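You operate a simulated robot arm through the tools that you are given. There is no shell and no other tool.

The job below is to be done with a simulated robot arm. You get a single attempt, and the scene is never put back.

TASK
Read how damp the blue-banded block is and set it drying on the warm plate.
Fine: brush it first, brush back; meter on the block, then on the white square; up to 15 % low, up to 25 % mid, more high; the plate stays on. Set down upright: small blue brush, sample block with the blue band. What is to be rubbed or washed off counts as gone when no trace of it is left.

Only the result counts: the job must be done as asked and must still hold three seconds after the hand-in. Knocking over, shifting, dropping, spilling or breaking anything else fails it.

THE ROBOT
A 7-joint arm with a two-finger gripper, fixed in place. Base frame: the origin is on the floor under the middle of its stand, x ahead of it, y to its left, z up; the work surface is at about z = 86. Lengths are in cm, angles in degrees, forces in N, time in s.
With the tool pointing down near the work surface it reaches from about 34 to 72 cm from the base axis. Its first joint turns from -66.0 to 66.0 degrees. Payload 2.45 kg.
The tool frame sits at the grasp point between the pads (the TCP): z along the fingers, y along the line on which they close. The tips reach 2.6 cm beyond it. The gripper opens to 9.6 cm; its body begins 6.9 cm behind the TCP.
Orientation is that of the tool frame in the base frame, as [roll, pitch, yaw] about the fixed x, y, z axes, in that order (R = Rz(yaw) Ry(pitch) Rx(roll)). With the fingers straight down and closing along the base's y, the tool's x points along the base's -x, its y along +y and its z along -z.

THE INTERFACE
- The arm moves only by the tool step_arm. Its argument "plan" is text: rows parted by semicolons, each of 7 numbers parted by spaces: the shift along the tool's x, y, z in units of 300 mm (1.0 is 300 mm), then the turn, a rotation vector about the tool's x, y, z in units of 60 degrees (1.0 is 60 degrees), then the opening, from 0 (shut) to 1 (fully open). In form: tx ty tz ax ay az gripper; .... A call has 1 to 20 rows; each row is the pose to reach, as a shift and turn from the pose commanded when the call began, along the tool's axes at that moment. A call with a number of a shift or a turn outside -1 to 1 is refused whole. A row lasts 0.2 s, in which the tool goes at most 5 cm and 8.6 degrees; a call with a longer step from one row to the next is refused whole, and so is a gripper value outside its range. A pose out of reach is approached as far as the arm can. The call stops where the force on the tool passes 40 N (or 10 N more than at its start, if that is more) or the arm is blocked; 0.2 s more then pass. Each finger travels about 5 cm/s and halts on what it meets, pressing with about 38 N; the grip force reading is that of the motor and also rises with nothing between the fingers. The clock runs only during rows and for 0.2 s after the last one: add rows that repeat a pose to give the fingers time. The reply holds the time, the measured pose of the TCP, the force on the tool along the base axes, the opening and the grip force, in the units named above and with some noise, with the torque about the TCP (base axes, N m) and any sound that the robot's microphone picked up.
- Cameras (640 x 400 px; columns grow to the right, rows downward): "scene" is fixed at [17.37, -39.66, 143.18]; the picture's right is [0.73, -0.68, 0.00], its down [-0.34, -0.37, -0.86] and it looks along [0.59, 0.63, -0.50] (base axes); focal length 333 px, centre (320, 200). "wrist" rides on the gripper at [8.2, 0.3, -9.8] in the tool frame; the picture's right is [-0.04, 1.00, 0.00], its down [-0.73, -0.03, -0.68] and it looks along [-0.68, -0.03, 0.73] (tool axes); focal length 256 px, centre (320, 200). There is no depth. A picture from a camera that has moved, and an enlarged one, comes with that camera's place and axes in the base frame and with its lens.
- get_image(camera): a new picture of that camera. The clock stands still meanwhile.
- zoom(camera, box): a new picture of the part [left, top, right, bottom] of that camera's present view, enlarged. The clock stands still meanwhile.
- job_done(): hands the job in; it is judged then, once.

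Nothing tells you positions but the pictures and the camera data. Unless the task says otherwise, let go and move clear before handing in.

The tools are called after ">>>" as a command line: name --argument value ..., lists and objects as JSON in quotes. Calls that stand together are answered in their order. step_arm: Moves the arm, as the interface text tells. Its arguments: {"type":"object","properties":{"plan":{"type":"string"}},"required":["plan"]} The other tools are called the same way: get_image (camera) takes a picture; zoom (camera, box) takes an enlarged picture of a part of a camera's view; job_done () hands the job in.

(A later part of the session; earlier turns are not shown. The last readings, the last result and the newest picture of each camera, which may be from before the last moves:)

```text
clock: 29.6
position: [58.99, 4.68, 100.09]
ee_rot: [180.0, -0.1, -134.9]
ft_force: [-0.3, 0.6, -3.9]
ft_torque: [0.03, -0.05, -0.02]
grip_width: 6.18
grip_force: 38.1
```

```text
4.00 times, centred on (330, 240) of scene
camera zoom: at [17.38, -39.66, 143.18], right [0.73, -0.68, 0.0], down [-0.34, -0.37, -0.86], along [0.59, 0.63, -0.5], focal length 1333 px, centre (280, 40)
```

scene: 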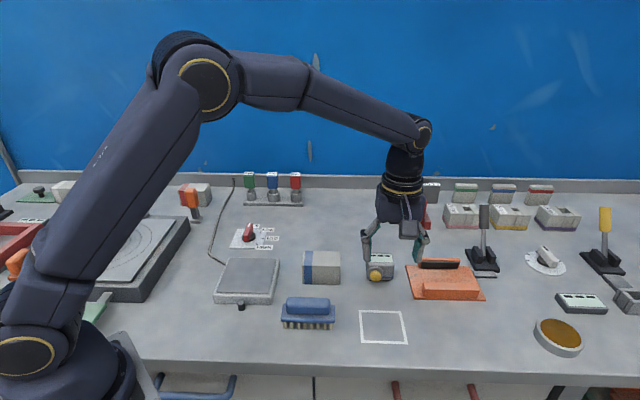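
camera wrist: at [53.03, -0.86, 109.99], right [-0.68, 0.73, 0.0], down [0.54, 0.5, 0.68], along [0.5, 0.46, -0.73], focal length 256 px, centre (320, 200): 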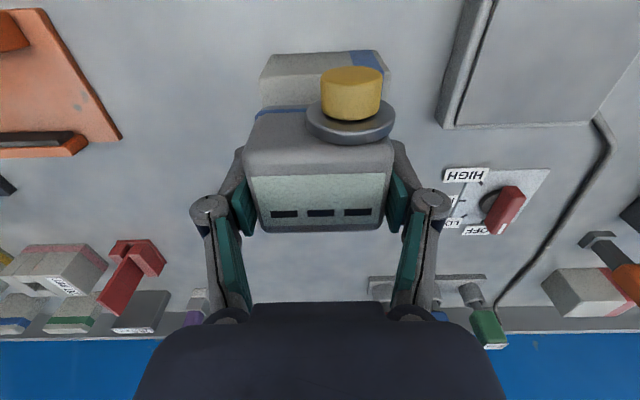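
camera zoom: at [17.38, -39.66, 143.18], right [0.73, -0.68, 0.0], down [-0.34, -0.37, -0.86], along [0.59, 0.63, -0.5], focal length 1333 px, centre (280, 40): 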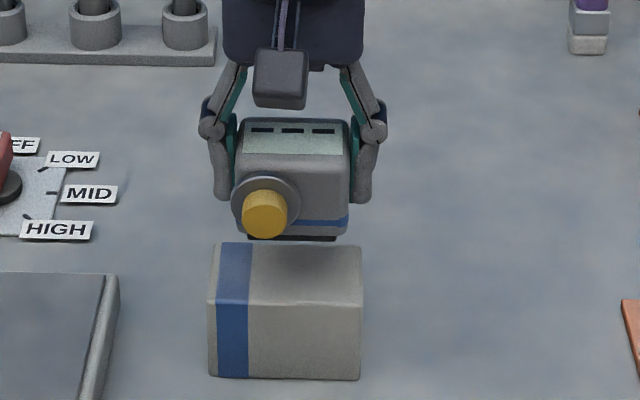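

The meter sits over the block, about 5 mm toward the far end. I'll shift it slightly and lower it onto the block.

>>> step_arm --plan "0 0.015 0.04 0 0 0 0.4; 0 0.015 0.08 0 0 0 0.4; 0 0.015 0.1 0 0 0 0.4; 0 0.015 0.11 0 0 0 0.4; 0 0.015 0.11 0 0 0 0.4"

>>> zoom --camera "scene" --box '[260, 200, 400, 300]'

```text
clock: 30.8
position: [58.84, 5.14, 96.77]
ee_rot: [-180.0, -0.1, -134.9]
ft_force: [-0.8, 0.0, -2.7]
ft_torque: [0.02, -0.04, 0.01]
grip_width: 6.17
grip_force: 38.2
```

```text
4.00 times, centred on (330, 250) of scene
camera zoom: at [17.38, -39.66, 143.18], right [0.73, -0.68, 0.0], down [-0.34, -0.37, -0.86], along [0.59, 0.63, -0.5], focal length 1333 px, centre (280, 0)
```

zoom: 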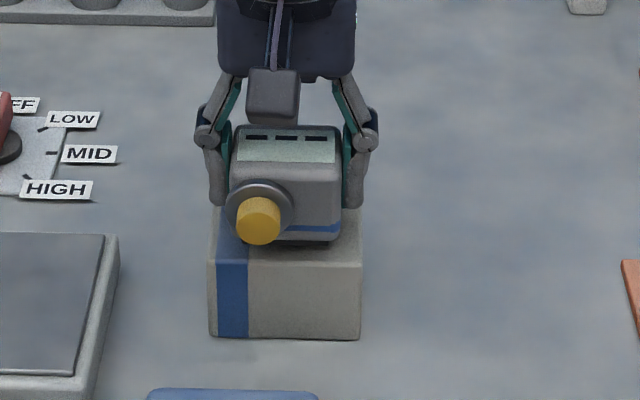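

>>> step_arm --plan "0 0 0.006 0 0 0 0.4; 0 0 0.012 0 0 0 0.4; 0 0 0.012 0 0 0 0.4"

>>> zoom --camera "wrist" --box '[220, 40, 420, 260]'

```text
clock: 31.6
position: [58.94, 5.05, 96.48]
ee_rot: [-180.0, 0.0, -134.9]
ft_force: [0.6, -0.1, -3.1]
ft_torque: [0.01, -0.03, 0.0]
grip_width: 6.2
grip_force: 37.8
```

```text
1.82 times, centred on (320, 150) of wrist
camera zoom: at [52.85, -0.53, 106.35], right [-0.68, 0.73, 0.0], down [0.54, 0.5, 0.68], along [0.5, 0.46, -0.73], focal length 465 px, centre (320, 291)
```

zoom: 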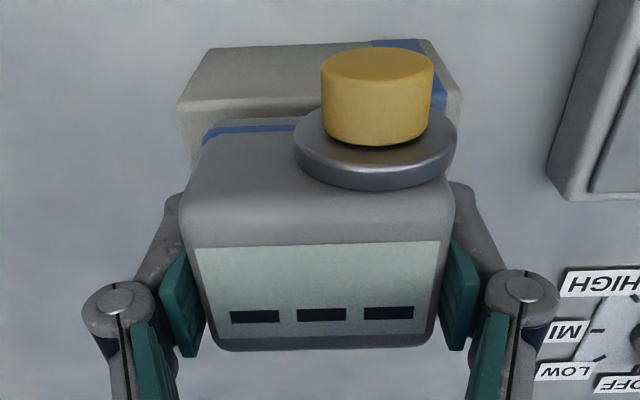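

>>> step_arm --plan "0 0 0.004 0 0 0 0.4; 0 0 0.007 0 0 0 0.4; 0 0 0.007 0 0 0 0.4"

```text
clock: 32.4
position: [58.79, 5.08, 96.2]
ee_rot: [180.0, 0.0, -134.9]
ft_force: [0.5, -0.3, -3.4]
ft_torque: [-0.02, -0.01, 0.0]
grip_width: 6.12
grip_force: 37.6
```

>>> step_arm --plan "0 0 0.003 0 0 0 0.4; 0 0 0.006 0 0 0 0.4; 0 0 0.006 0 0 0 0.4"

```text
clock: 33.2
position: [58.84, 5.04, 96.09]
ee_rot: [180.0, 0.0, -134.9]
ft_force: [-0.4, 0.6, -3.9]
ft_torque: [0.02, -0.02, -0.01]
grip_width: 6.15
grip_force: 38.0
```

>>> step_arm --plan "0 0 0.003 0 0 0 0.4; 0 0 0.006 0 0 0 0.4; 0 0 0.006 0 0 0 0.4"

>>> zoom --camera "scene" --box '[290, 220, 370, 290]'

```text
clock: 34.0
position: [58.85, 5.09, 96.04]
ee_rot: [-180.0, 0.0, -134.9]
ft_force: [-2.6, 0.1, 1.2]
ft_torque: [-0.09, 0.01, -0.04]
grip_width: 6.19
grip_force: 38.4
```

```text
5.71 times, centred on (330, 255) of scene
camera zoom: at [17.36, -39.66, 143.18], right [0.73, -0.68, 0.0], down [-0.34, -0.37, -0.86], along [0.59, 0.63, -0.5], focal length 1905 px, centre (263, -114)
```

zoom: 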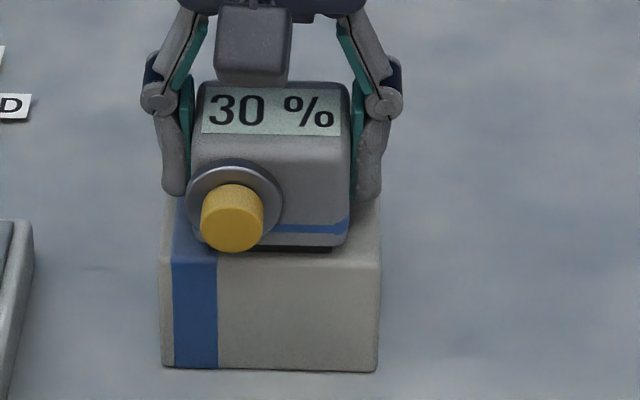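

The display now shows 30 %. I'll hold still for a bit to see whether the reading settles, and read it from both cameras.

>>> step_arm --plan "0 0 0.001 0 0 0 0.4; 0 0 0.001 0 0 0 0.4; 0 0 0.001 0 0 0 0.4; 0 0 0.001 0 0 0 0.4; 0 0 0.001 0 0 0 0.4; 0 0 0.001 0 0 0 0.4; 0 0 0.001 0 0 0 0.4; 0 0 0.001 0 0 0 0.4; 0 0 0.001 0 0 0 0.4; 0 0 0.001 0 0 0 0.4"

>>> zoom --camera "scene" --box '[305, 220, 355, 255]'

>>> zoom --camera "wrist" --box '[220, 40, 420, 260]'

```text
clock: 36.2
position: [58.77, 5.18, 95.96]
ee_rot: [-179.9, -0.1, -134.9]
ft_force: [1.2, 1.6, 8.4]
ft_torque: [-0.03, -0.07, -0.03]
grip_width: 6.17
grip_force: 38.1
```

```text
11.43 times, centred on (330, 238) of scene
camera zoom: at [17.36, -39.66, 143.18], right [0.73, -0.68, 0.0], down [-0.34, -0.37, -0.86], along [0.59, 0.63, -0.5], focal length 3809 px, centre (206, -229)
```

zoom: 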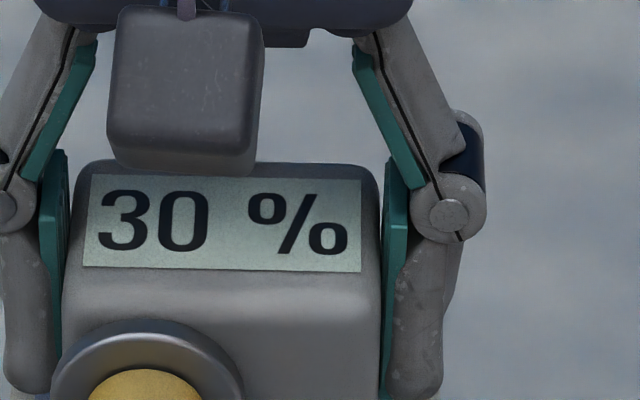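

```text
1.82 times, centred on (320, 150) of wrist
camera zoom: at [52.86, -0.5, 105.81], right [-0.68, 0.73, 0.0], down [0.54, 0.5, 0.68], along [0.5, 0.46, -0.73], focal length 465 px, centre (320, 291)
```

zoom: 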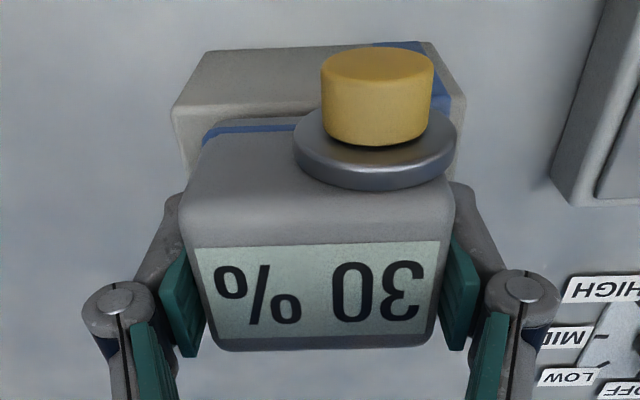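

The reading stays at 30 %, which is above 25 %, so the plate goes to HIGH. I'll lift the meter and carry it to the white square centred near (57.9, -14.2).

>>> step_arm --plan "0 0 -0.03 0 0 0 0.4; 0 0 -0.12 0 0 0 0.4; 0 0 -0.233 0 0 0 0.4; 0.09 -0.085 -0.233 0 0 0 0.4; 0.18 -0.17 -0.233 0 0 0 0.4; 0.27 -0.255 -0.233 0 0 0 0.4; 0.36 -0.34 -0.233 0 0 0 0.4; 0.462 -0.434 -0.233 0 0 0 0.4; 0.462 -0.434 -0.15 0 0 0 0.4; 0.462 -0.434 -0.15 0 0 0 0.4"

>>> get_image --camera "wrist"

>>> get_image --camera "scene"

```text
clock: 38.4
position: [58.19, -13.75, 100.29]
ee_rot: [-180.0, 0.0, -134.8]
ft_force: [-0.6, -0.8, -2.7]
ft_torque: [0.01, -0.04, 0.0]
grip_width: 6.16
grip_force: 38.1
```

```text
taken
camera wrist: at [52.17, -19.42, 110.07], right [-0.68, 0.73, 0.0], down [0.54, 0.5, 0.68], along [0.5, 0.46, -0.73], focal length 256 px, centre (320, 200)
```

wrist: 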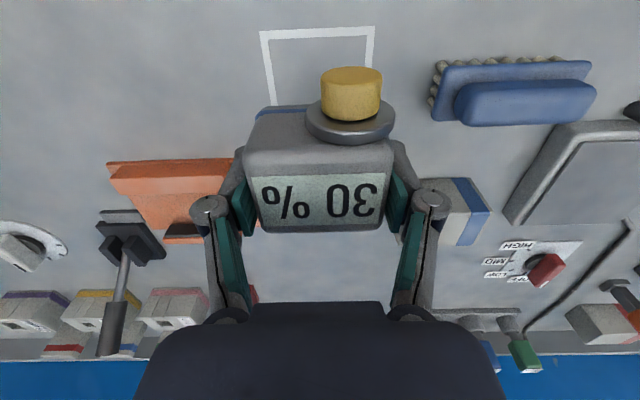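

```text
taken
```

scene: 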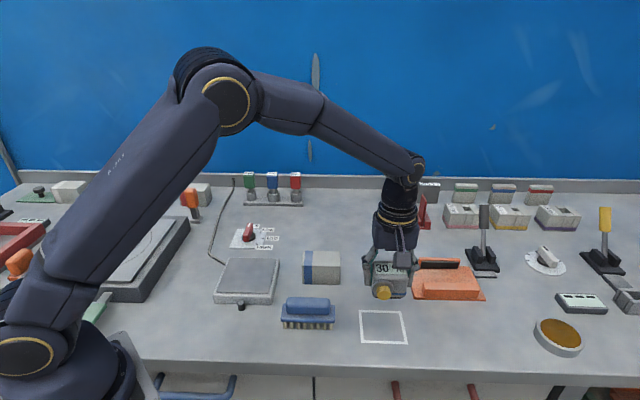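

The meter is lined up over the square. I'll lower it to just above the table and check.

>>> step_arm --plan "0 0 0.1 0 0 0 0.4; 0 0 0.2 0 0 0 0.4; 0 0 0.27 0 0 0 0.4; 0 0 0.305 0 0 0 0.4; 0 0 0.305 0 0 0 0.4"

>>> zoom --camera "scene" --box '[330, 250, 450, 360]'

>>> get_image --camera "wrist"

```text
clock: 39.6
position: [58.23, -13.85, 91.18]
ee_rot: [180.0, 0.0, -134.8]
ft_force: [-0.5, -0.8, -3.9]
ft_torque: [-0.01, -0.02, -0.01]
grip_width: 6.19
grip_force: 38.2
```

```text
3.64 times, centred on (390, 305) of scene
camera zoom: at [17.38, -39.67, 143.18], right [0.73, -0.68, 0.0], down [-0.34, -0.37, -0.86], along [0.59, 0.63, -0.5], focal length 1212 px, centre (66, -182)
```

zoom: 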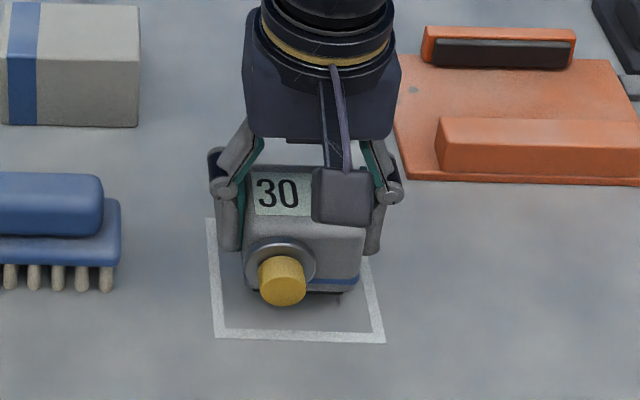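

```text
taken
camera wrist: at [52.33, -19.41, 100.97], right [-0.68, 0.73, 0.0], down [0.54, 0.5, 0.68], along [0.5, 0.46, -0.73], focal length 256 px, centre (320, 200)
```

wrist: 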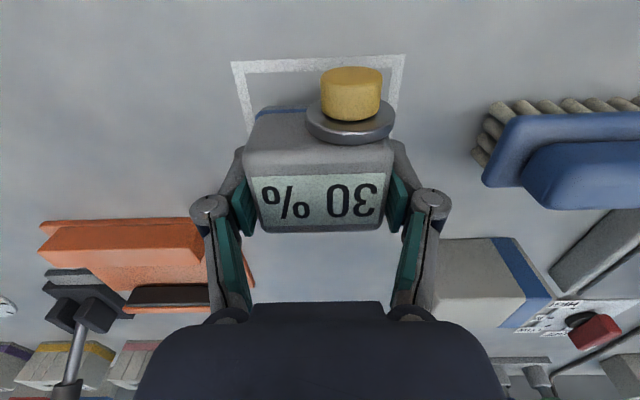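

The meter is well centred in the square. I'll lower it the last centimetre.

>>> step_arm --plan "0 0 0.015 0 0 0 0.4; 0 0 0.027 0 0 0 0.4; 0 0 0.032 0 0 0 0.4; 0 0 0.032 0 0 0 0.4"

```text
clock: 40.6
position: [58.33, -13.96, 90.15]
ee_rot: [-180.0, 0.0, -135.0]
ft_force: [-1.0, -0.1, -2.9]
ft_torque: [0.06, -0.04, 0.01]
grip_width: 6.17
grip_force: 37.5
```

>>> step_arm --plan "0 0 0.003 0 0 0 0.4; 0 0 0.005 0 0 0 0.4; 0 0 0.005 0 0 0 0.4"

```text
clock: 41.4
position: [58.33, -14.0, 90.1]
ee_rot: [180.0, 0.0, -134.9]
ft_force: [0.2, 0.3, -2.7]
ft_torque: [-0.01, -0.02, 0.02]
grip_width: 6.16
grip_force: 38.1
```

>>> step_arm --plan "0 0 0.003 0 0 0 0.4; 0 0 0.005 0 0 0 0.4; 0 0 0.005 0 0 0 0.4"

```text
clock: 42.2
position: [58.31, -14.06, 90.06]
ee_rot: [180.0, 0.1, -134.9]
ft_force: [-0.6, -0.2, -2.3]
ft_torque: [0.04, -0.04, -0.02]
grip_width: 6.19
grip_force: 38.2
```

>>> step_arm --plan "0 0 0.003 0 0 0 0.4; 0 0 0.005 0 0 0 0.4; 0 0 0.005 0 0 0 0.4"

```text
clock: 43.0
position: [58.28, -13.98, 90.0]
ee_rot: [-179.9, -0.1, -134.8]
ft_force: [-7.5, 0.5, 22.7]
ft_torque: [0.03, 0.46, -0.03]
grip_width: 6.15
grip_force: 38.0
```

The meter is down. I'll ease off slightly, open and go straight up.

>>> step_arm --plan "0 0 -0.003 0 0 0 0.4; 0 0 -0.0035 0 0 0 0.4; 0 0 -0.0035 0 0 0 0.4"

>>> step_arm --plan "0 0 0 0 0 0 0.7; 0 0 0 0 0 0 0.8; 0 0 0 0 0 0 0.85; 0 0 0 0 0 0 0.85; 0 0 -0.05 0 0 0 0.85; 0 0 -0.15 0 0 0 0.85; 0 0 -0.3 0 0 0 0.85; 0 0 -0.45 0 0 0 0.85; 0 0 -0.45 0 0 0 0.85"

>>> get_image --camera "wrist"

>>> zoom --camera "scene" --box '[280, 240, 440, 360]'

```text
clock: 43.8
position: [58.22, -14.02, 89.96]
ee_rot: [180.0, -0.1, -134.9]
ft_force: [-3.1, -1.9, 11.7]
ft_torque: [-0.19, -0.03, -0.03]
grip_width: 6.14
grip_force: 38.5
```

```text
clock: 45.8
position: [58.08, -14.04, 103.43]
ee_rot: [-180.0, -0.1, -134.8]
ft_force: [0.0, 0.5, -0.4]
ft_torque: [-0.03, 0.0, -0.03]
grip_width: 8.14
grip_force: 0.0
```

```text
taken
camera wrist: at [52.07, -19.65, 113.3], right [-0.68, 0.73, 0.0], down [0.54, 0.5, 0.68], along [0.5, 0.46, -0.73], focal length 256 px, centre (320, 200)
```

wrist: 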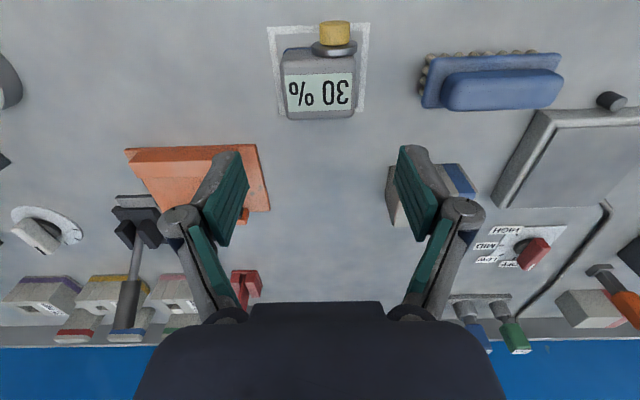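

```text
3.33 times, centred on (360, 300) of scene
camera zoom: at [17.37, -39.66, 143.18], right [0.73, -0.68, 0.0], down [-0.34, -0.37, -0.86], along [0.59, 0.63, -0.5], focal length 1111 px, centre (187, -133)
```

zoom: 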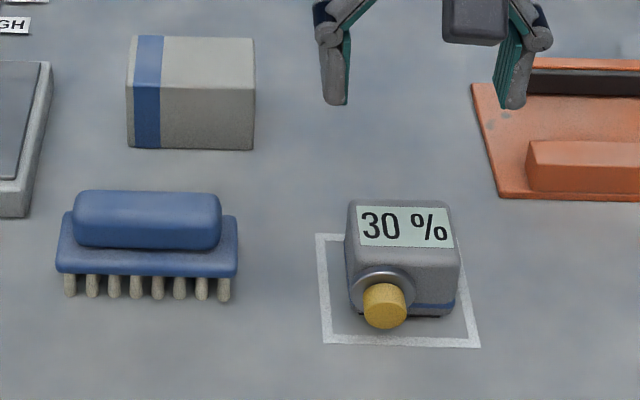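

The meter stands in the white square still showing 30 %. Next is the dial near (54, 29), so I'll move over and look at its marks from above.

>>> step_arm --plan "-0.033 0.118 -0.02 0 0 0 0.6; -0.066 0.236 -0.04 0 0 0 0.6; -0.1 0.354 -0.05 0 0 0 0.6; -0.133 0.472 -0.05 0 0 0 0.6; -0.166 0.59 -0.05 0 0 0 0.6"

>>> step_arm --plan "-0.033 0.118 0 0 0 0.025 0.6; -0.066 0.236 0 0 0 0.05 0.6; -0.1 0.354 0 0 0 0.075 0.6; -0.133 0.472 0 0 0 0.1 0.6; -0.166 0.59 0 0 0 0.13 0.6; -0.166 0.59 0 0 0 0.13 0.6"

>>> get_image --camera "wrist"

>>> get_image --camera "scene"

```text
clock: 47.0
position: [49.02, 2.13, 104.75]
ee_rot: [-180.0, -0.1, -134.9]
ft_force: [0.7, -0.3, 0.8]
ft_torque: [-0.01, 0.0, 0.0]
grip_width: 5.75
grip_force: 0.1
```

```text
clock: 48.4
position: [40.24, 18.28, 104.83]
ee_rot: [180.0, -0.1, -142.7]
ft_force: [0.3, 0.6, 0.0]
ft_torque: [0.02, 0.0, -0.01]
grip_width: 5.76
grip_force: 0.1
```

```text
taken
camera wrist: at [33.58, 13.56, 114.68], right [-0.57, 0.82, 0.0], down [0.6, 0.42, 0.68], along [0.56, 0.39, -0.73], focal length 256 px, centre (320, 200)
```

wrist: 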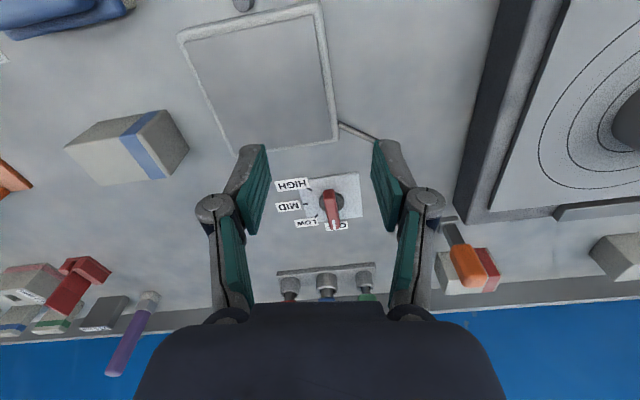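

```text
taken
```

scene: 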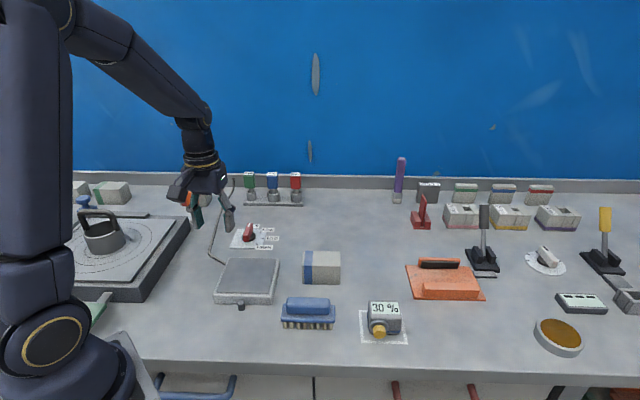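

>>> zoom --camera "wrist" --box '[265, 160, 375, 240]'

>>> zoom --camera "scene" --box '[225, 215, 285, 255]'

```text
5.00 times, centred on (320, 200) of wrist
camera zoom: at [33.58, 13.56, 114.68], right [-0.57, 0.82, 0.0], down [0.6, 0.42, 0.68], along [0.56, 0.39, -0.73], focal length 1280 px, centre (320, 200)
```

zoom: 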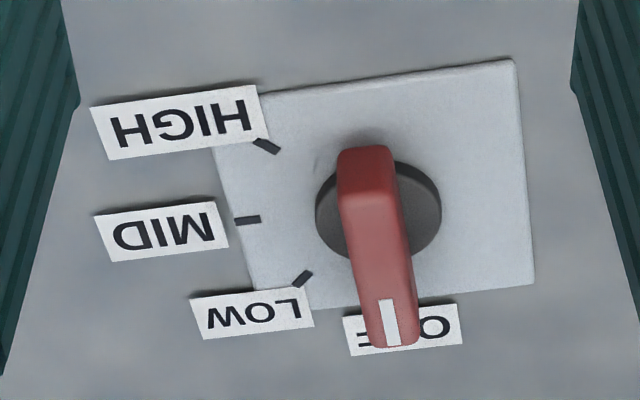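

```text
10.00 times, centred on (255, 235) of scene
camera zoom: at [17.37, -39.66, 143.18], right [0.73, -0.68, 0.0], down [-0.34, -0.37, -0.86], along [0.59, 0.63, -0.5], focal length 3333 px, centre (970, -150)
```

zoom: 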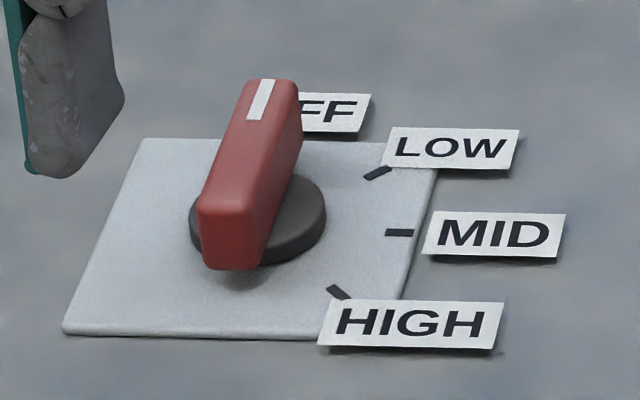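

The lever points to OFF along the 45° direction, and the four marks are 45° apart, so HIGH is 135° clockwise seen from above. I'll move above the dial centre at about (54.35, 29.95) and align with the lever.

>>> step_arm --plan "-0.12 0.005 0.05 0 0 -0.026 0.5; -0.24 0.01 0.1 0 0 -0.051 0.5; -0.36 0.015 0.15 0 0 -0.077 0.5; -0.48 0.02 0.2 0 0 -0.102 0.5; -0.61 0.025 0.25 0 0 -0.128 0.5; -0.61 0.025 0.25 0 0 -0.128 0.5"

>>> get_image --camera "wrist"

>>> zoom --camera "scene" --box '[205, 180, 305, 260]'

```text
clock: 49.8
position: [54.47, 29.81, 97.71]
ee_rot: [-179.9, 0.0, -135.0]
ft_force: [-0.6, -0.3, -0.4]
ft_torque: [0.01, -0.01, 0.01]
grip_width: 4.79
grip_force: 0.1
```

```text
taken
camera wrist: at [48.43, 24.25, 107.5], right [-0.68, 0.73, 0.0], down [0.54, 0.5, 0.68], along [0.5, 0.46, -0.73], focal length 256 px, centre (320, 200)
```

wrist: 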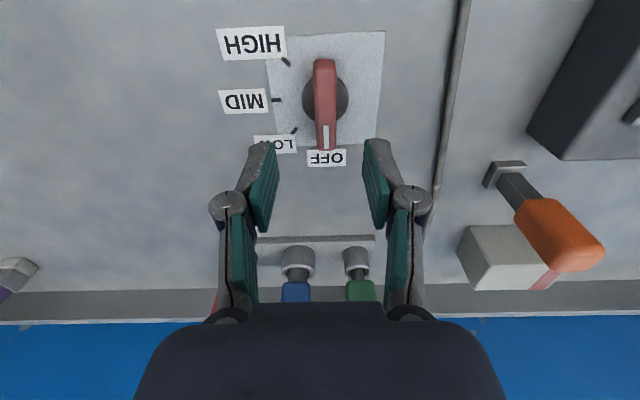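

```text
5.00 times, centred on (255, 220) of scene
camera zoom: at [17.37, -39.66, 143.18], right [0.73, -0.68, 0.0], down [-0.34, -0.37, -0.86], along [0.59, 0.63, -0.5], focal length 1666 px, centre (645, 100)
```

zoom: 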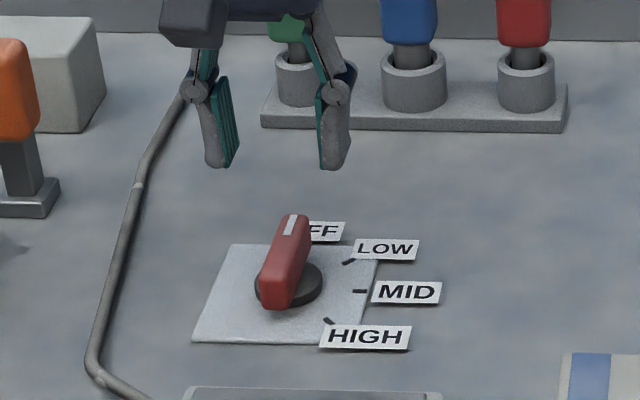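

The lever is aligned with the tool, offset about 3.5 mm in y. I'll correct that and lower the fingers around it.

>>> step_arm --plan "0.004 0.012 0.08 0 0 0 0.5; 0.004 0.012 0.16 0 0 0 0.5; 0.004 0.012 0.22 0 0 0 0.5; 0.004 0.012 0.245 0 0 0 0.5; 0.004 0.012 0.245 0 0 0 0.5"

>>> get_image --camera "wrist"

>>> zoom --camera "scene" --box '[205, 180, 305, 260]'

```text
clock: 51.0
position: [54.01, 29.9, 90.12]
ee_rot: [179.9, 0.0, -135.0]
ft_force: [0.4, -0.4, 0.4]
ft_torque: [0.0, 0.0, -0.01]
grip_width: 4.79
grip_force: 0.1
```

```text
taken
camera wrist: at [48.07, 24.42, 99.98], right [-0.68, 0.73, 0.0], down [0.54, 0.5, 0.68], along [0.5, 0.46, -0.73], focal length 256 px, centre (320, 200)
```

wrist: 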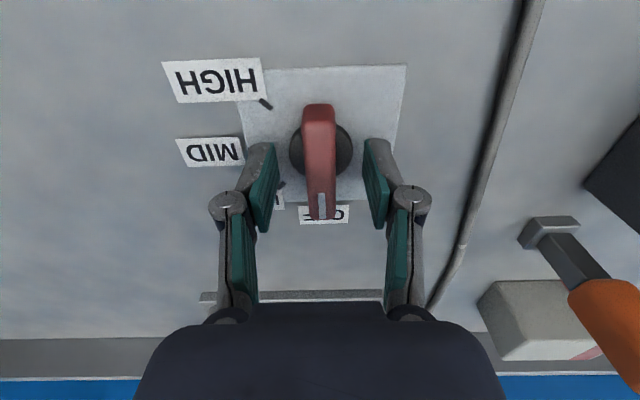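

```text
5.00 times, centred on (255, 220) of scene
camera zoom: at [17.37, -39.66, 143.18], right [0.73, -0.68, 0.0], down [-0.34, -0.37, -0.86], along [0.59, 0.63, -0.5], focal length 1666 px, centre (645, 100)
```

zoom: 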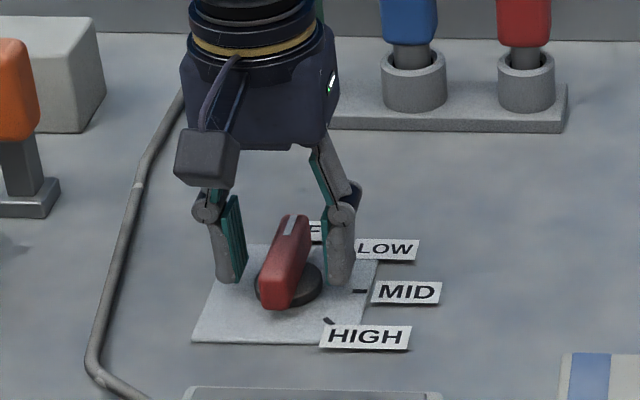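

The lever is centred between the fingers. I'll close on it.

>>> step_arm --plan "0.003 0 0.006 0 0 0 0.4; 0.003 0 0.006 0 0 0 0.25; 0.003 0 0.006 0 0 0 0.1; 0.003 0 0.006 0 0 0 0; 0.003 0 0.006 0 0 0 0"

>>> zoom --camera "scene" --box '[205, 180, 305, 260]'

>>> get_image --camera "wrist"

```text
clock: 52.2
position: [54.02, 29.82, 90.05]
ee_rot: [-180.0, 0.0, -135.0]
ft_force: [-0.4, 0.4, -0.6]
ft_torque: [0.03, -0.04, 0.02]
grip_width: 1.58
grip_force: 41.9
```

```text
5.00 times, centred on (255, 220) of scene
camera zoom: at [17.37, -39.66, 143.18], right [0.73, -0.68, 0.0], down [-0.34, -0.37, -0.86], along [0.59, 0.63, -0.5], focal length 1666 px, centre (645, 100)
```

zoom: 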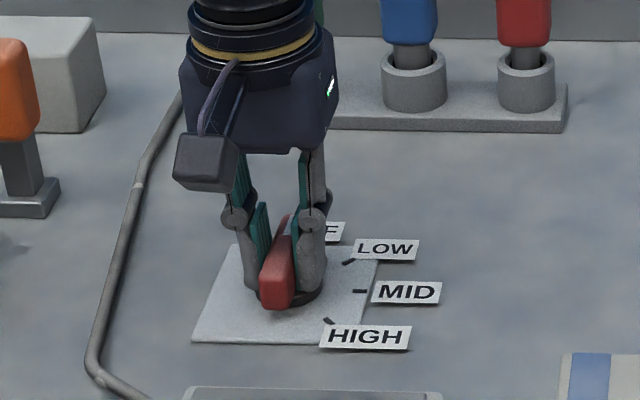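

```text
taken
camera wrist: at [47.97, 24.36, 99.81], right [-0.68, 0.73, 0.0], down [0.54, 0.5, 0.68], along [0.5, 0.46, -0.73], focal length 256 px, centre (320, 200)
```

wrist: 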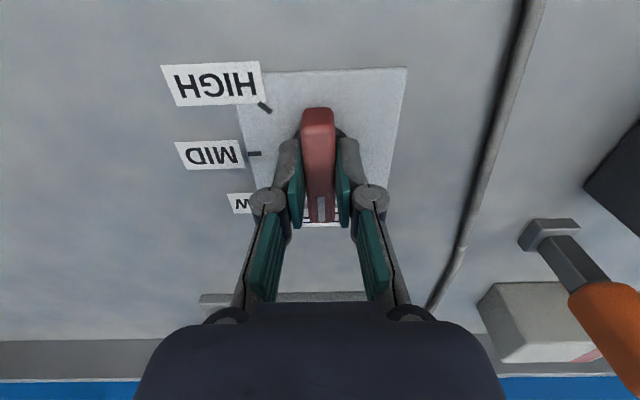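

The lever is gripped. I'll turn it clockwise, starting with the first 45°, and check.

>>> step_arm --plan "0 0 0 0 0 0.1 0; 0 0 0 0 0 0.2 0; 0 0 0 0 0 0.3 0; 0 0 0 0 0 0.4 0; 0 0 0 0 0 0.5 0; 0 0 0 0 0 0.6 0; 0 0 0 0 0 0.7 0; 0 0 0 0 0 0.75 0; 0 0 0 0 0 0.75 0"

>>> zoom --camera "scene" --box '[205, 180, 305, 260]'

>>> get_image --camera "wrist"

```text
clock: 54.2
position: [53.81, 30.01, 90.01]
ee_rot: [179.8, 0.1, -179.9]
ft_force: [-5.5, 18.5, 2.6]
ft_torque: [0.43, -1.1, -0.01]
grip_width: 1.58
grip_force: 41.9
```

```text
5.00 times, centred on (255, 220) of scene
camera zoom: at [17.35, -39.62, 143.2], right [0.73, -0.68, 0.0], down [-0.34, -0.37, -0.86], along [0.59, 0.63, -0.5], focal length 1666 px, centre (645, 100)
```

zoom: 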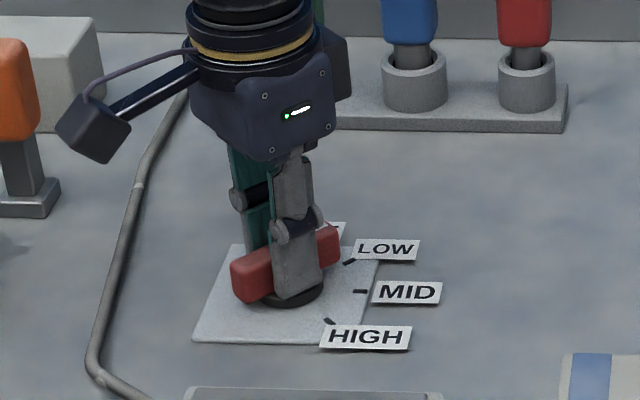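

```text
taken
camera wrist: at [45.73, 30.33, 99.81], right [0.04, 1.0, 0.0], down [0.73, -0.03, 0.68], along [0.68, -0.02, -0.73], focal length 256 px, centre (320, 200)
```

wrist: 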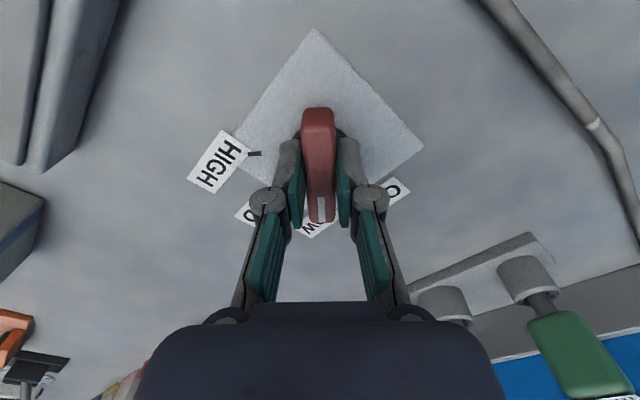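

The lever is now at LOW with some side force, so the grip is about 2.5 mm off the axis. I'll keep turning while compensating for that offset.

>>> step_arm --plan "0.0017 0.006 0 0 0 0 0; 0.001 0.0075 0 0 0 0.125 0; 0.0008 0.0086 0 0 0 0.25 0; 0.0005 0.0097 0 0 0 0.375 0; 0.0002 0.0107 0 0 0 0.5 0; 0 0.0115 0 0 0 0.625 0; -0.0007 0.0123 0 0 0 0.75 0; -0.0017 0.013 0 0 0 0.875 0; -0.0027 0.0137 0 0 0 1 0; -0.0027 0.0137 0 0 0 1 0"

>>> zoom --camera "scene" --box '[205, 180, 305, 260]'

```text
clock: 56.4
position: [53.91, 30.28, 89.91]
ee_rot: [180.0, 0.1, 120.0]
ft_force: [-9.1, -2.1, 27.9]
ft_torque: [-0.43, 0.1, -0.01]
grip_width: 1.59
grip_force: 42.0
```

```text
5.00 times, centred on (255, 220) of scene
camera zoom: at [17.3, -39.69, 143.18], right [0.73, -0.68, 0.0], down [-0.34, -0.37, -0.86], along [0.59, 0.63, -0.5], focal length 1666 px, centre (645, 100)
```

zoom: 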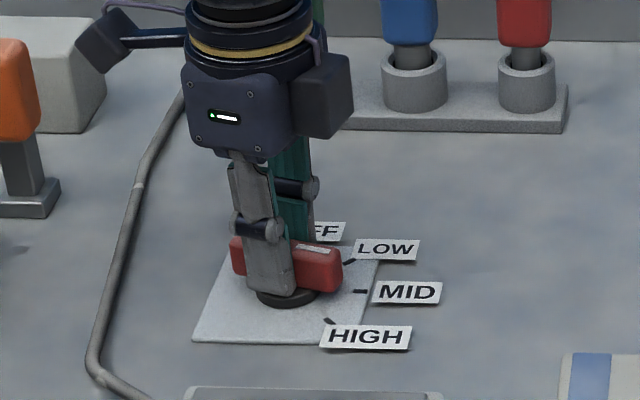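

MID is passed. I'll ease upward slightly to relieve the vertical force and turn the last 30° to HIGH.

>>> step_arm --plan "0.001 -0.002 -0.002 0 0 0 0; 0.0007 -0.001 -0.003 0 0 0.1 0; 0.0003 0 -0.003 0 0 0.2 0; 0 0.0005 -0.003 0 0 0.3 0; -0.0003 0.001 -0.003 0 0 0.4 0; -0.0006 0.001 -0.003 0 0 0.5 0; -0.0006 0.001 -0.003 0 0 0.5 0"

>>> zoom --camera "scene" --box '[205, 180, 305, 260]'

>>> get_image --camera "wrist"

```text
clock: 58.0
position: [54.12, 30.26, 89.88]
ee_rot: [-179.9, 0.0, 89.9]
ft_force: [0.2, 2.5, -5.7]
ft_torque: [0.23, -0.04, 0.09]
grip_width: 1.58
grip_force: 41.5
```

```text
5.00 times, centred on (255, 220) of scene
camera zoom: at [17.38, -39.65, 143.18], right [0.73, -0.68, 0.0], down [-0.34, -0.37, -0.86], along [0.59, 0.63, -0.5], focal length 1666 px, centre (645, 100)
```

zoom: 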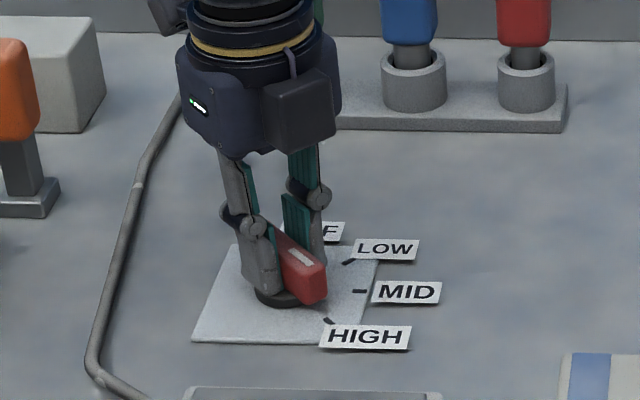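

```text
taken
camera wrist: at [54.47, 38.42, 99.8], right [1.0, -0.04, 0.0], down [-0.03, -0.73, 0.68], along [-0.03, -0.68, -0.73], focal length 256 px, centre (320, 200)
```

wrist: 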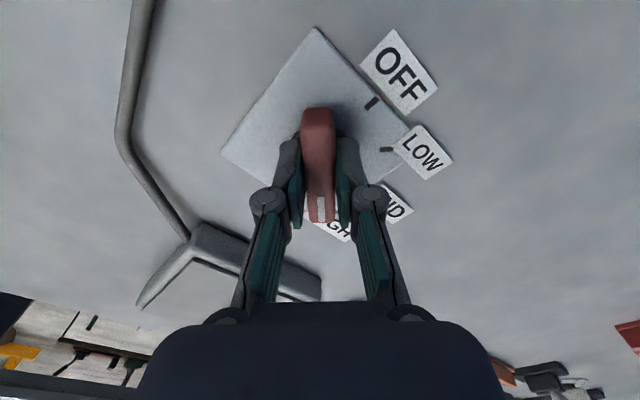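

The lever points along -y toward HIGH with little force on it. I'll open, rise and check the pointer.

>>> step_arm --plan "0 0 0 0 0 0 0.25; 0 0 0 0 0 0 0.4; 0 0 0 0 0 0 0.5; 0 0 0 0 0 0 0.5; 0 0 -0.08 0 0 0 0.5; 0 0 -0.2 0 0 0 0.5; 0 0 -0.35 0 0 0 0.5; 0 0 -0.5 0 0 0 0.5; 0 0 -0.5 0 0 0 0.5"

>>> zoom --camera "scene" --box '[225, 215, 285, 255]'

>>> get_image --camera "wrist"

>>> zoom --camera "scene" --box '[200, 210, 360, 320]'

```text
clock: 60.0
position: [54.05, 30.2, 104.95]
ee_rot: [180.0, 0.0, 90.0]
ft_force: [-0.8, -1.2, -1.2]
ft_torque: [-0.01, -0.02, 0.01]
grip_width: 4.79
grip_force: 0.0
```

```text
10.00 times, centred on (255, 235) of scene
camera zoom: at [17.37, -39.67, 143.18], right [0.73, -0.68, 0.0], down [-0.34, -0.37, -0.86], along [0.59, 0.63, -0.5], focal length 3333 px, centre (970, -150)
```

zoom: 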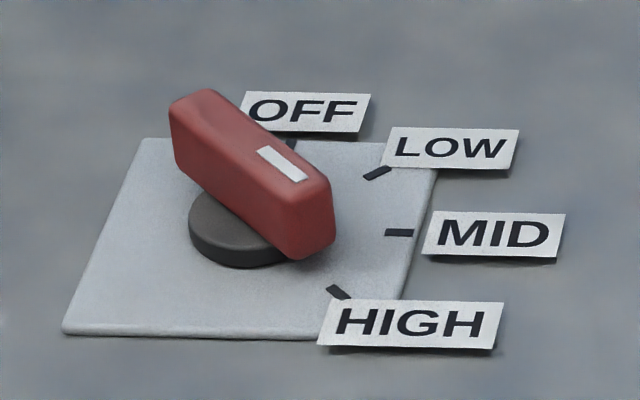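

```text
taken
camera wrist: at [54.37, 38.38, 114.81], right [1.0, -0.04, 0.0], down [-0.03, -0.73, 0.68], along [-0.03, -0.68, -0.73], focal length 256 px, centre (320, 200)
```

wrist: 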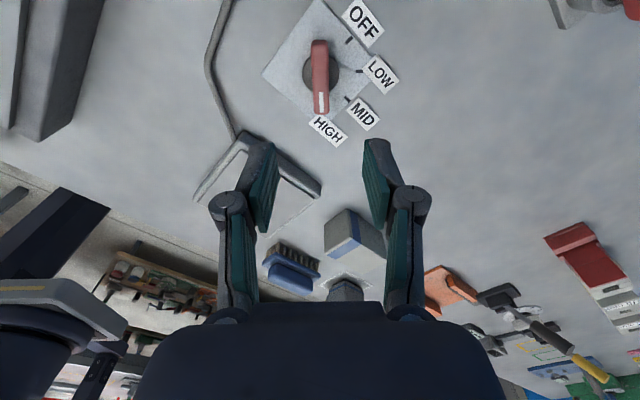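

```text
3.64 times, centred on (280, 265) of scene
camera zoom: at [17.37, -39.67, 143.18], right [0.73, -0.68, 0.0], down [-0.34, -0.37, -0.86], along [0.59, 0.63, -0.5], focal length 1212 px, centre (466, -36)
```

zoom: 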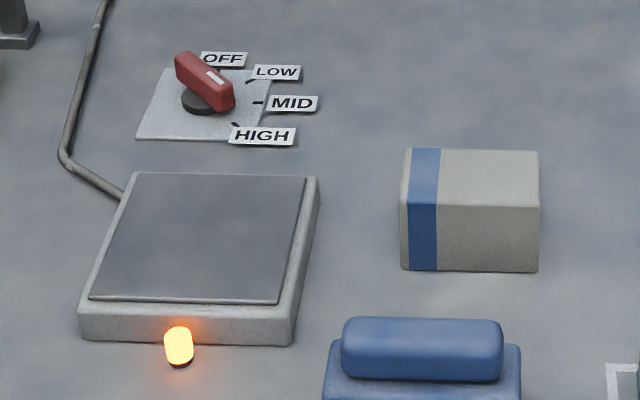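

The indicator lamp is lit and the pointer is at HIGH. I'll zoom in from the wrist to confirm it lines up with the HIGH mark.

>>> zoom --camera "wrist" --box '[260, 0, 400, 150]'

```text
2.67 times, centred on (330, 75) of wrist
camera zoom: at [54.37, 38.38, 114.81], right [1.0, -0.04, 0.0], down [-0.03, -0.73, 0.68], along [-0.03, -0.68, -0.73], focal length 683 px, centre (293, 533)
```

zoom: 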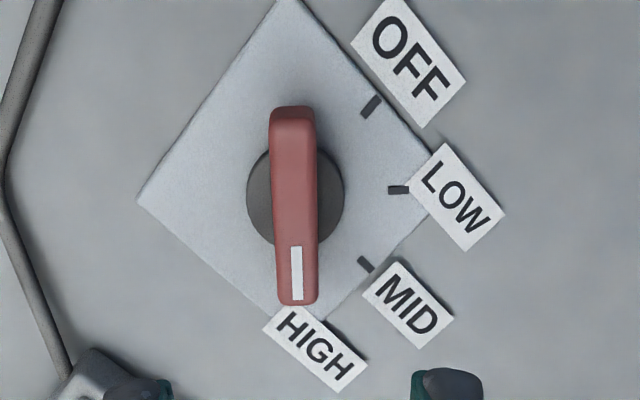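

The pointer is exactly on HIGH. Now for the block: I'll turn back to yaw 135° and look at the plate and block to get precise positions.

>>> step_arm --plan "-0.039 -0.048 -0.005 0 0 -0.107 0.7; -0.078 -0.095 -0.01 0 0 -0.214 0.8; -0.117 -0.143 -0.015 0 0 -0.321 0.85; -0.156 -0.19 -0.02 0 0 -0.428 0.85; -0.195 -0.238 -0.025 0 0 -0.535 0.85; -0.234 -0.286 -0.03 0 0 -0.642 0.85; -0.273 -0.333 -0.03 0 0 -0.75 0.85; -0.273 -0.333 -0.03 0 0 -0.75 0.85"

>>> get_image --camera "wrist"

>>> get_image --camera "scene"

```text
clock: 61.8
position: [44.12, 22.08, 106.01]
ee_rot: [-180.0, 0.0, 135.1]
ft_force: [0.1, 0.2, 0.5]
ft_torque: [0.0, -0.01, 0.01]
grip_width: 8.15
grip_force: 0.1
```

```text
taken
camera wrist: at [38.45, 28.05, 115.83], right [0.73, 0.68, 0.0], down [0.5, -0.54, 0.68], along [0.46, -0.5, -0.73], focal length 256 px, centre (320, 200)
```

wrist: 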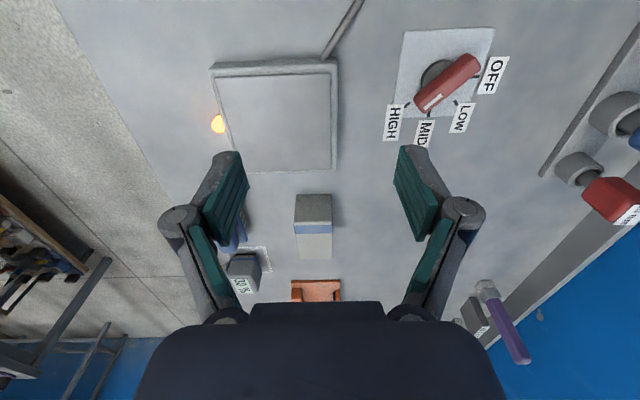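

```text
taken
```

scene: 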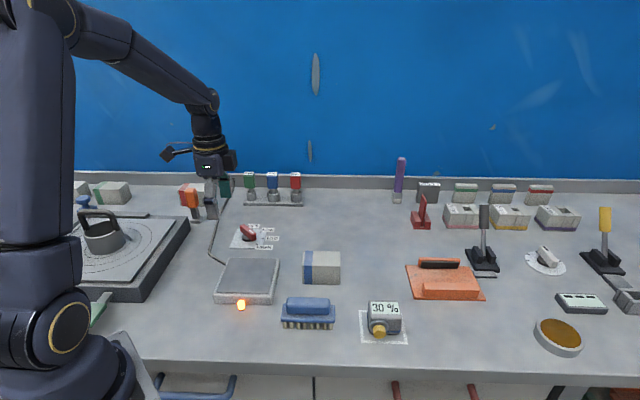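

The plate centre works out near (44.6, 15.0) with its top at about z = 88.6, and the block centre near (58.6, 5.1). I'll move above the block.

>>> step_arm --plan "-0.123 -0.01 0.03 0 0 0 0.85; -0.246 -0.02 0.06 0 0 0 0.85; -0.37 -0.03 0.1 0 0 0 0.85; -0.493 -0.04 0.14 0 0 0 0.85; -0.617 -0.05 0.19 0 0 0 0.85; -0.74 -0.061 0.233 0 0 0 0.85; -0.74 -0.061 0.233 0 0 0 0.85"

>>> get_image --camera "wrist"

>>> zoom --camera "scene" --box '[260, 190, 400, 290]'

```text
clock: 63.4
position: [58.37, 5.07, 99.19]
ee_rot: [179.9, 0.1, 134.9]
ft_force: [0.2, 0.1, 0.1]
ft_torque: [0.01, -0.01, -0.05]
grip_width: 8.15
grip_force: 0.1
```

```text
taken
camera wrist: at [52.88, 11.04, 108.8], right [0.73, 0.68, 0.0], down [0.5, -0.54, 0.68], along [0.46, -0.5, -0.73], focal length 256 px, centre (320, 200)
```

wrist: 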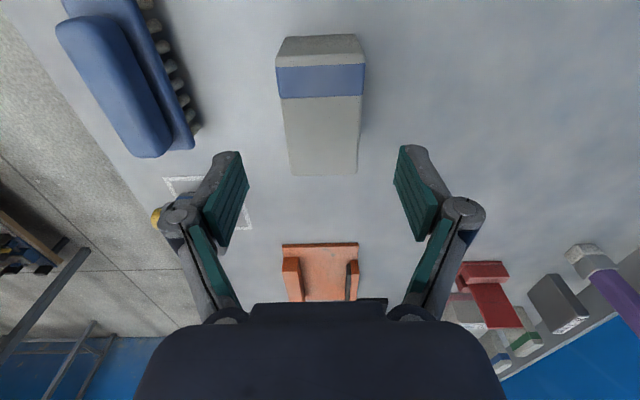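

```text
4.00 times, centred on (330, 240) of scene
camera zoom: at [17.37, -39.67, 143.18], right [0.73, -0.68, 0.0], down [-0.34, -0.37, -0.86], along [0.59, 0.63, -0.5], focal length 1333 px, centre (280, 40)
```

zoom: 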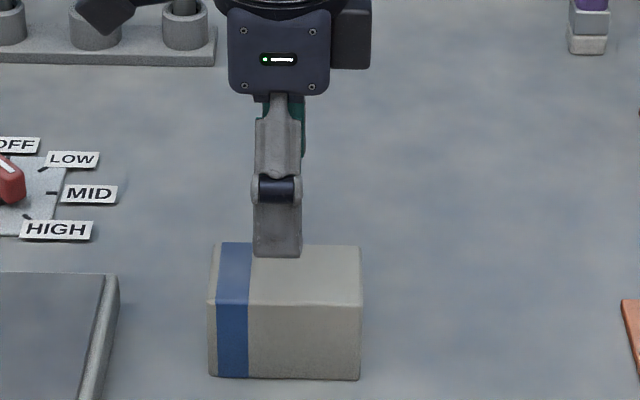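

The block is centred in y and about 6 mm forward. I'll correct that and go down around it.

>>> step_arm --plan "-0.019 0 0.1 0 0 0 0.85; -0.019 0 0.2 0 0 0 0.85; -0.019 0 0.27 0 0 0 0.85; -0.019 0 0.303 0 0 0 0.85; -0.019 0 0.303 0 0 0 0.85"

>>> get_image --camera "wrist"

>>> zoom --camera "scene" --box '[260, 190, 400, 290]'

```text
clock: 64.6
position: [58.85, 4.55, 89.77]
ee_rot: [-180.0, 0.0, 135.0]
ft_force: [-0.1, 0.6, -0.7]
ft_torque: [0.0, 0.03, -0.01]
grip_width: 8.17
grip_force: 0.1
```

```text
taken
camera wrist: at [53.38, 10.68, 99.56], right [0.74, 0.68, 0.0], down [0.5, -0.54, 0.68], along [0.46, -0.5, -0.73], focal length 256 px, centre (320, 200)
```

wrist: 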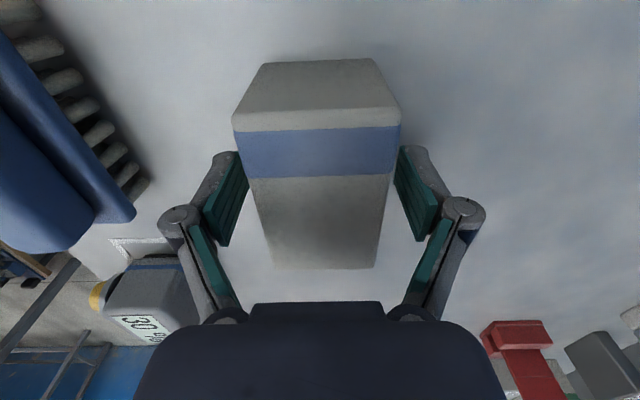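

```text
4.00 times, centred on (330, 240) of scene
camera zoom: at [17.37, -39.66, 143.18], right [0.73, -0.68, 0.0], down [-0.34, -0.37, -0.86], along [0.59, 0.63, -0.5], focal length 1333 px, centre (280, 40)
```

zoom: 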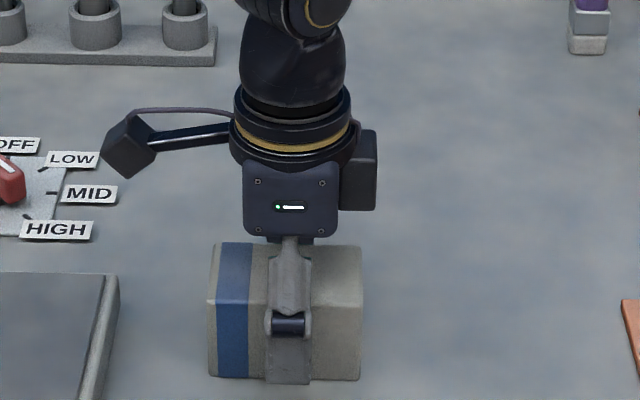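

The fingers straddle the block near its middle. I'll close and lift it.

>>> step_arm --plan "0 0 -0.01 0 0 0 0.7; 0 0 -0.01 0 0 0 0.55; 0 0 -0.01 0 0 0 0.4; 0 0 -0.01 0 0 0 0.3; 0 0 -0.01 0 0 0 0.3; 0 0 -0.01 0 0 0 0.3"

>>> step_arm --plan "0 0 -0.05 0 0 0 0.3; 0 0 -0.15 0 0 0 0.3; 0 0 -0.28 0 0 0 0.3; 0 0 -0.35 0 0 0 0.3; 0 0 -0.35 0 0 0 0.3"

>>> get_image --camera "wrist"

>>> zoom --camera "scene" --box '[200, 170, 400, 310]'

```text
clock: 66.0
position: [59.05, 4.72, 90.14]
ee_rot: [-180.0, 0.1, 134.9]
ft_force: [0.1, 1.0, 2.8]
ft_torque: [0.08, -0.04, 0.02]
grip_width: 5.43
grip_force: 37.8
```

```text
clock: 67.2
position: [58.91, 4.62, 100.68]
ee_rot: [-180.0, -0.1, 135.0]
ft_force: [-0.3, -0.7, -3.5]
ft_torque: [-0.02, -0.02, -0.01]
grip_width: 5.45
grip_force: 37.7
```

```text
taken
camera wrist: at [53.34, 10.68, 110.49], right [0.73, 0.68, 0.0], down [0.5, -0.54, 0.68], along [0.46, -0.5, -0.73], focal length 256 px, centre (320, 200)
```

wrist: 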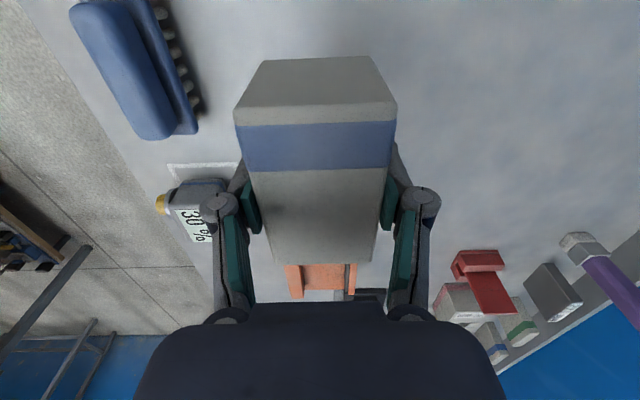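

```text
2.86 times, centred on (300, 240) of scene
camera zoom: at [17.38, -39.66, 143.18], right [0.73, -0.68, 0.0], down [-0.34, -0.37, -0.86], along [0.59, 0.63, -0.5], focal length 952 px, centre (377, 86)
```

zoom: 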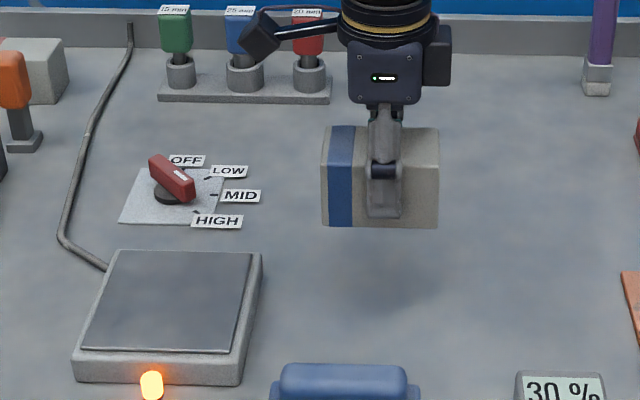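

The block is held firmly. I'll carry it over the plate centre.

>>> step_arm --plan "0.1 -0.016 0 0 0 0 0.3; 0.2 -0.032 0 0 0 0 0.3; 0.3 -0.048 0 0 0 0 0.3; 0.4 -0.063 0 0 0 0 0.3; 0.5 -0.079 0 0 0 0 0.3; 0.582 -0.092 0 0 0 0 0.3; 0.582 -0.092 0.1 0 0 0 0.3; 0.582 -0.092 0.1 0 0 0 0.3"

>>> get_image --camera "wrist"

>>> zoom --camera "scene" --box '[180, 200, 320, 320]'

```text
clock: 69.0
position: [44.61, 14.99, 97.52]
ee_rot: [179.9, 0.0, 135.0]
ft_force: [0.4, -0.7, -3.4]
ft_torque: [-0.02, 0.0, 0.03]
grip_width: 5.43
grip_force: 38.4
```

```text
taken
camera wrist: at [39.08, 21.1, 107.37], right [0.73, 0.68, 0.0], down [0.5, -0.54, 0.68], along [0.46, -0.5, -0.73], focal length 256 px, centre (320, 200)
```

wrist: 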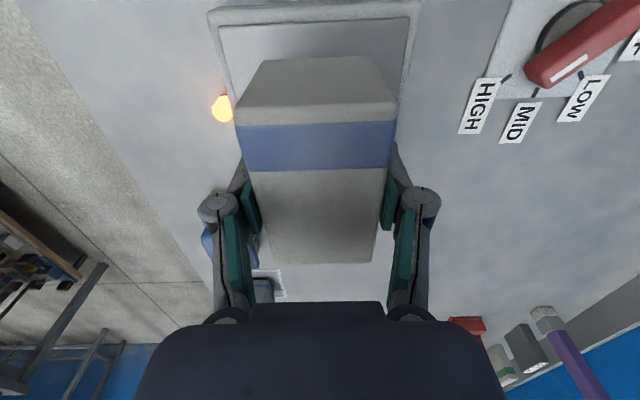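

```text
3.33 times, centred on (250, 260) of scene
camera zoom: at [17.38, -39.66, 143.18], right [0.73, -0.68, 0.0], down [-0.34, -0.37, -0.86], along [0.59, 0.63, -0.5], focal length 1111 px, centre (553, 0)
```

zoom: 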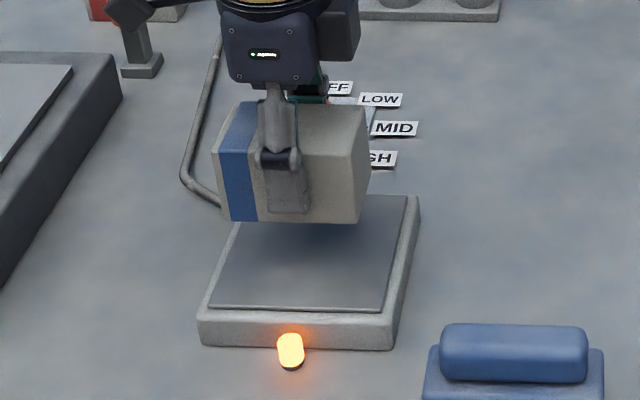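

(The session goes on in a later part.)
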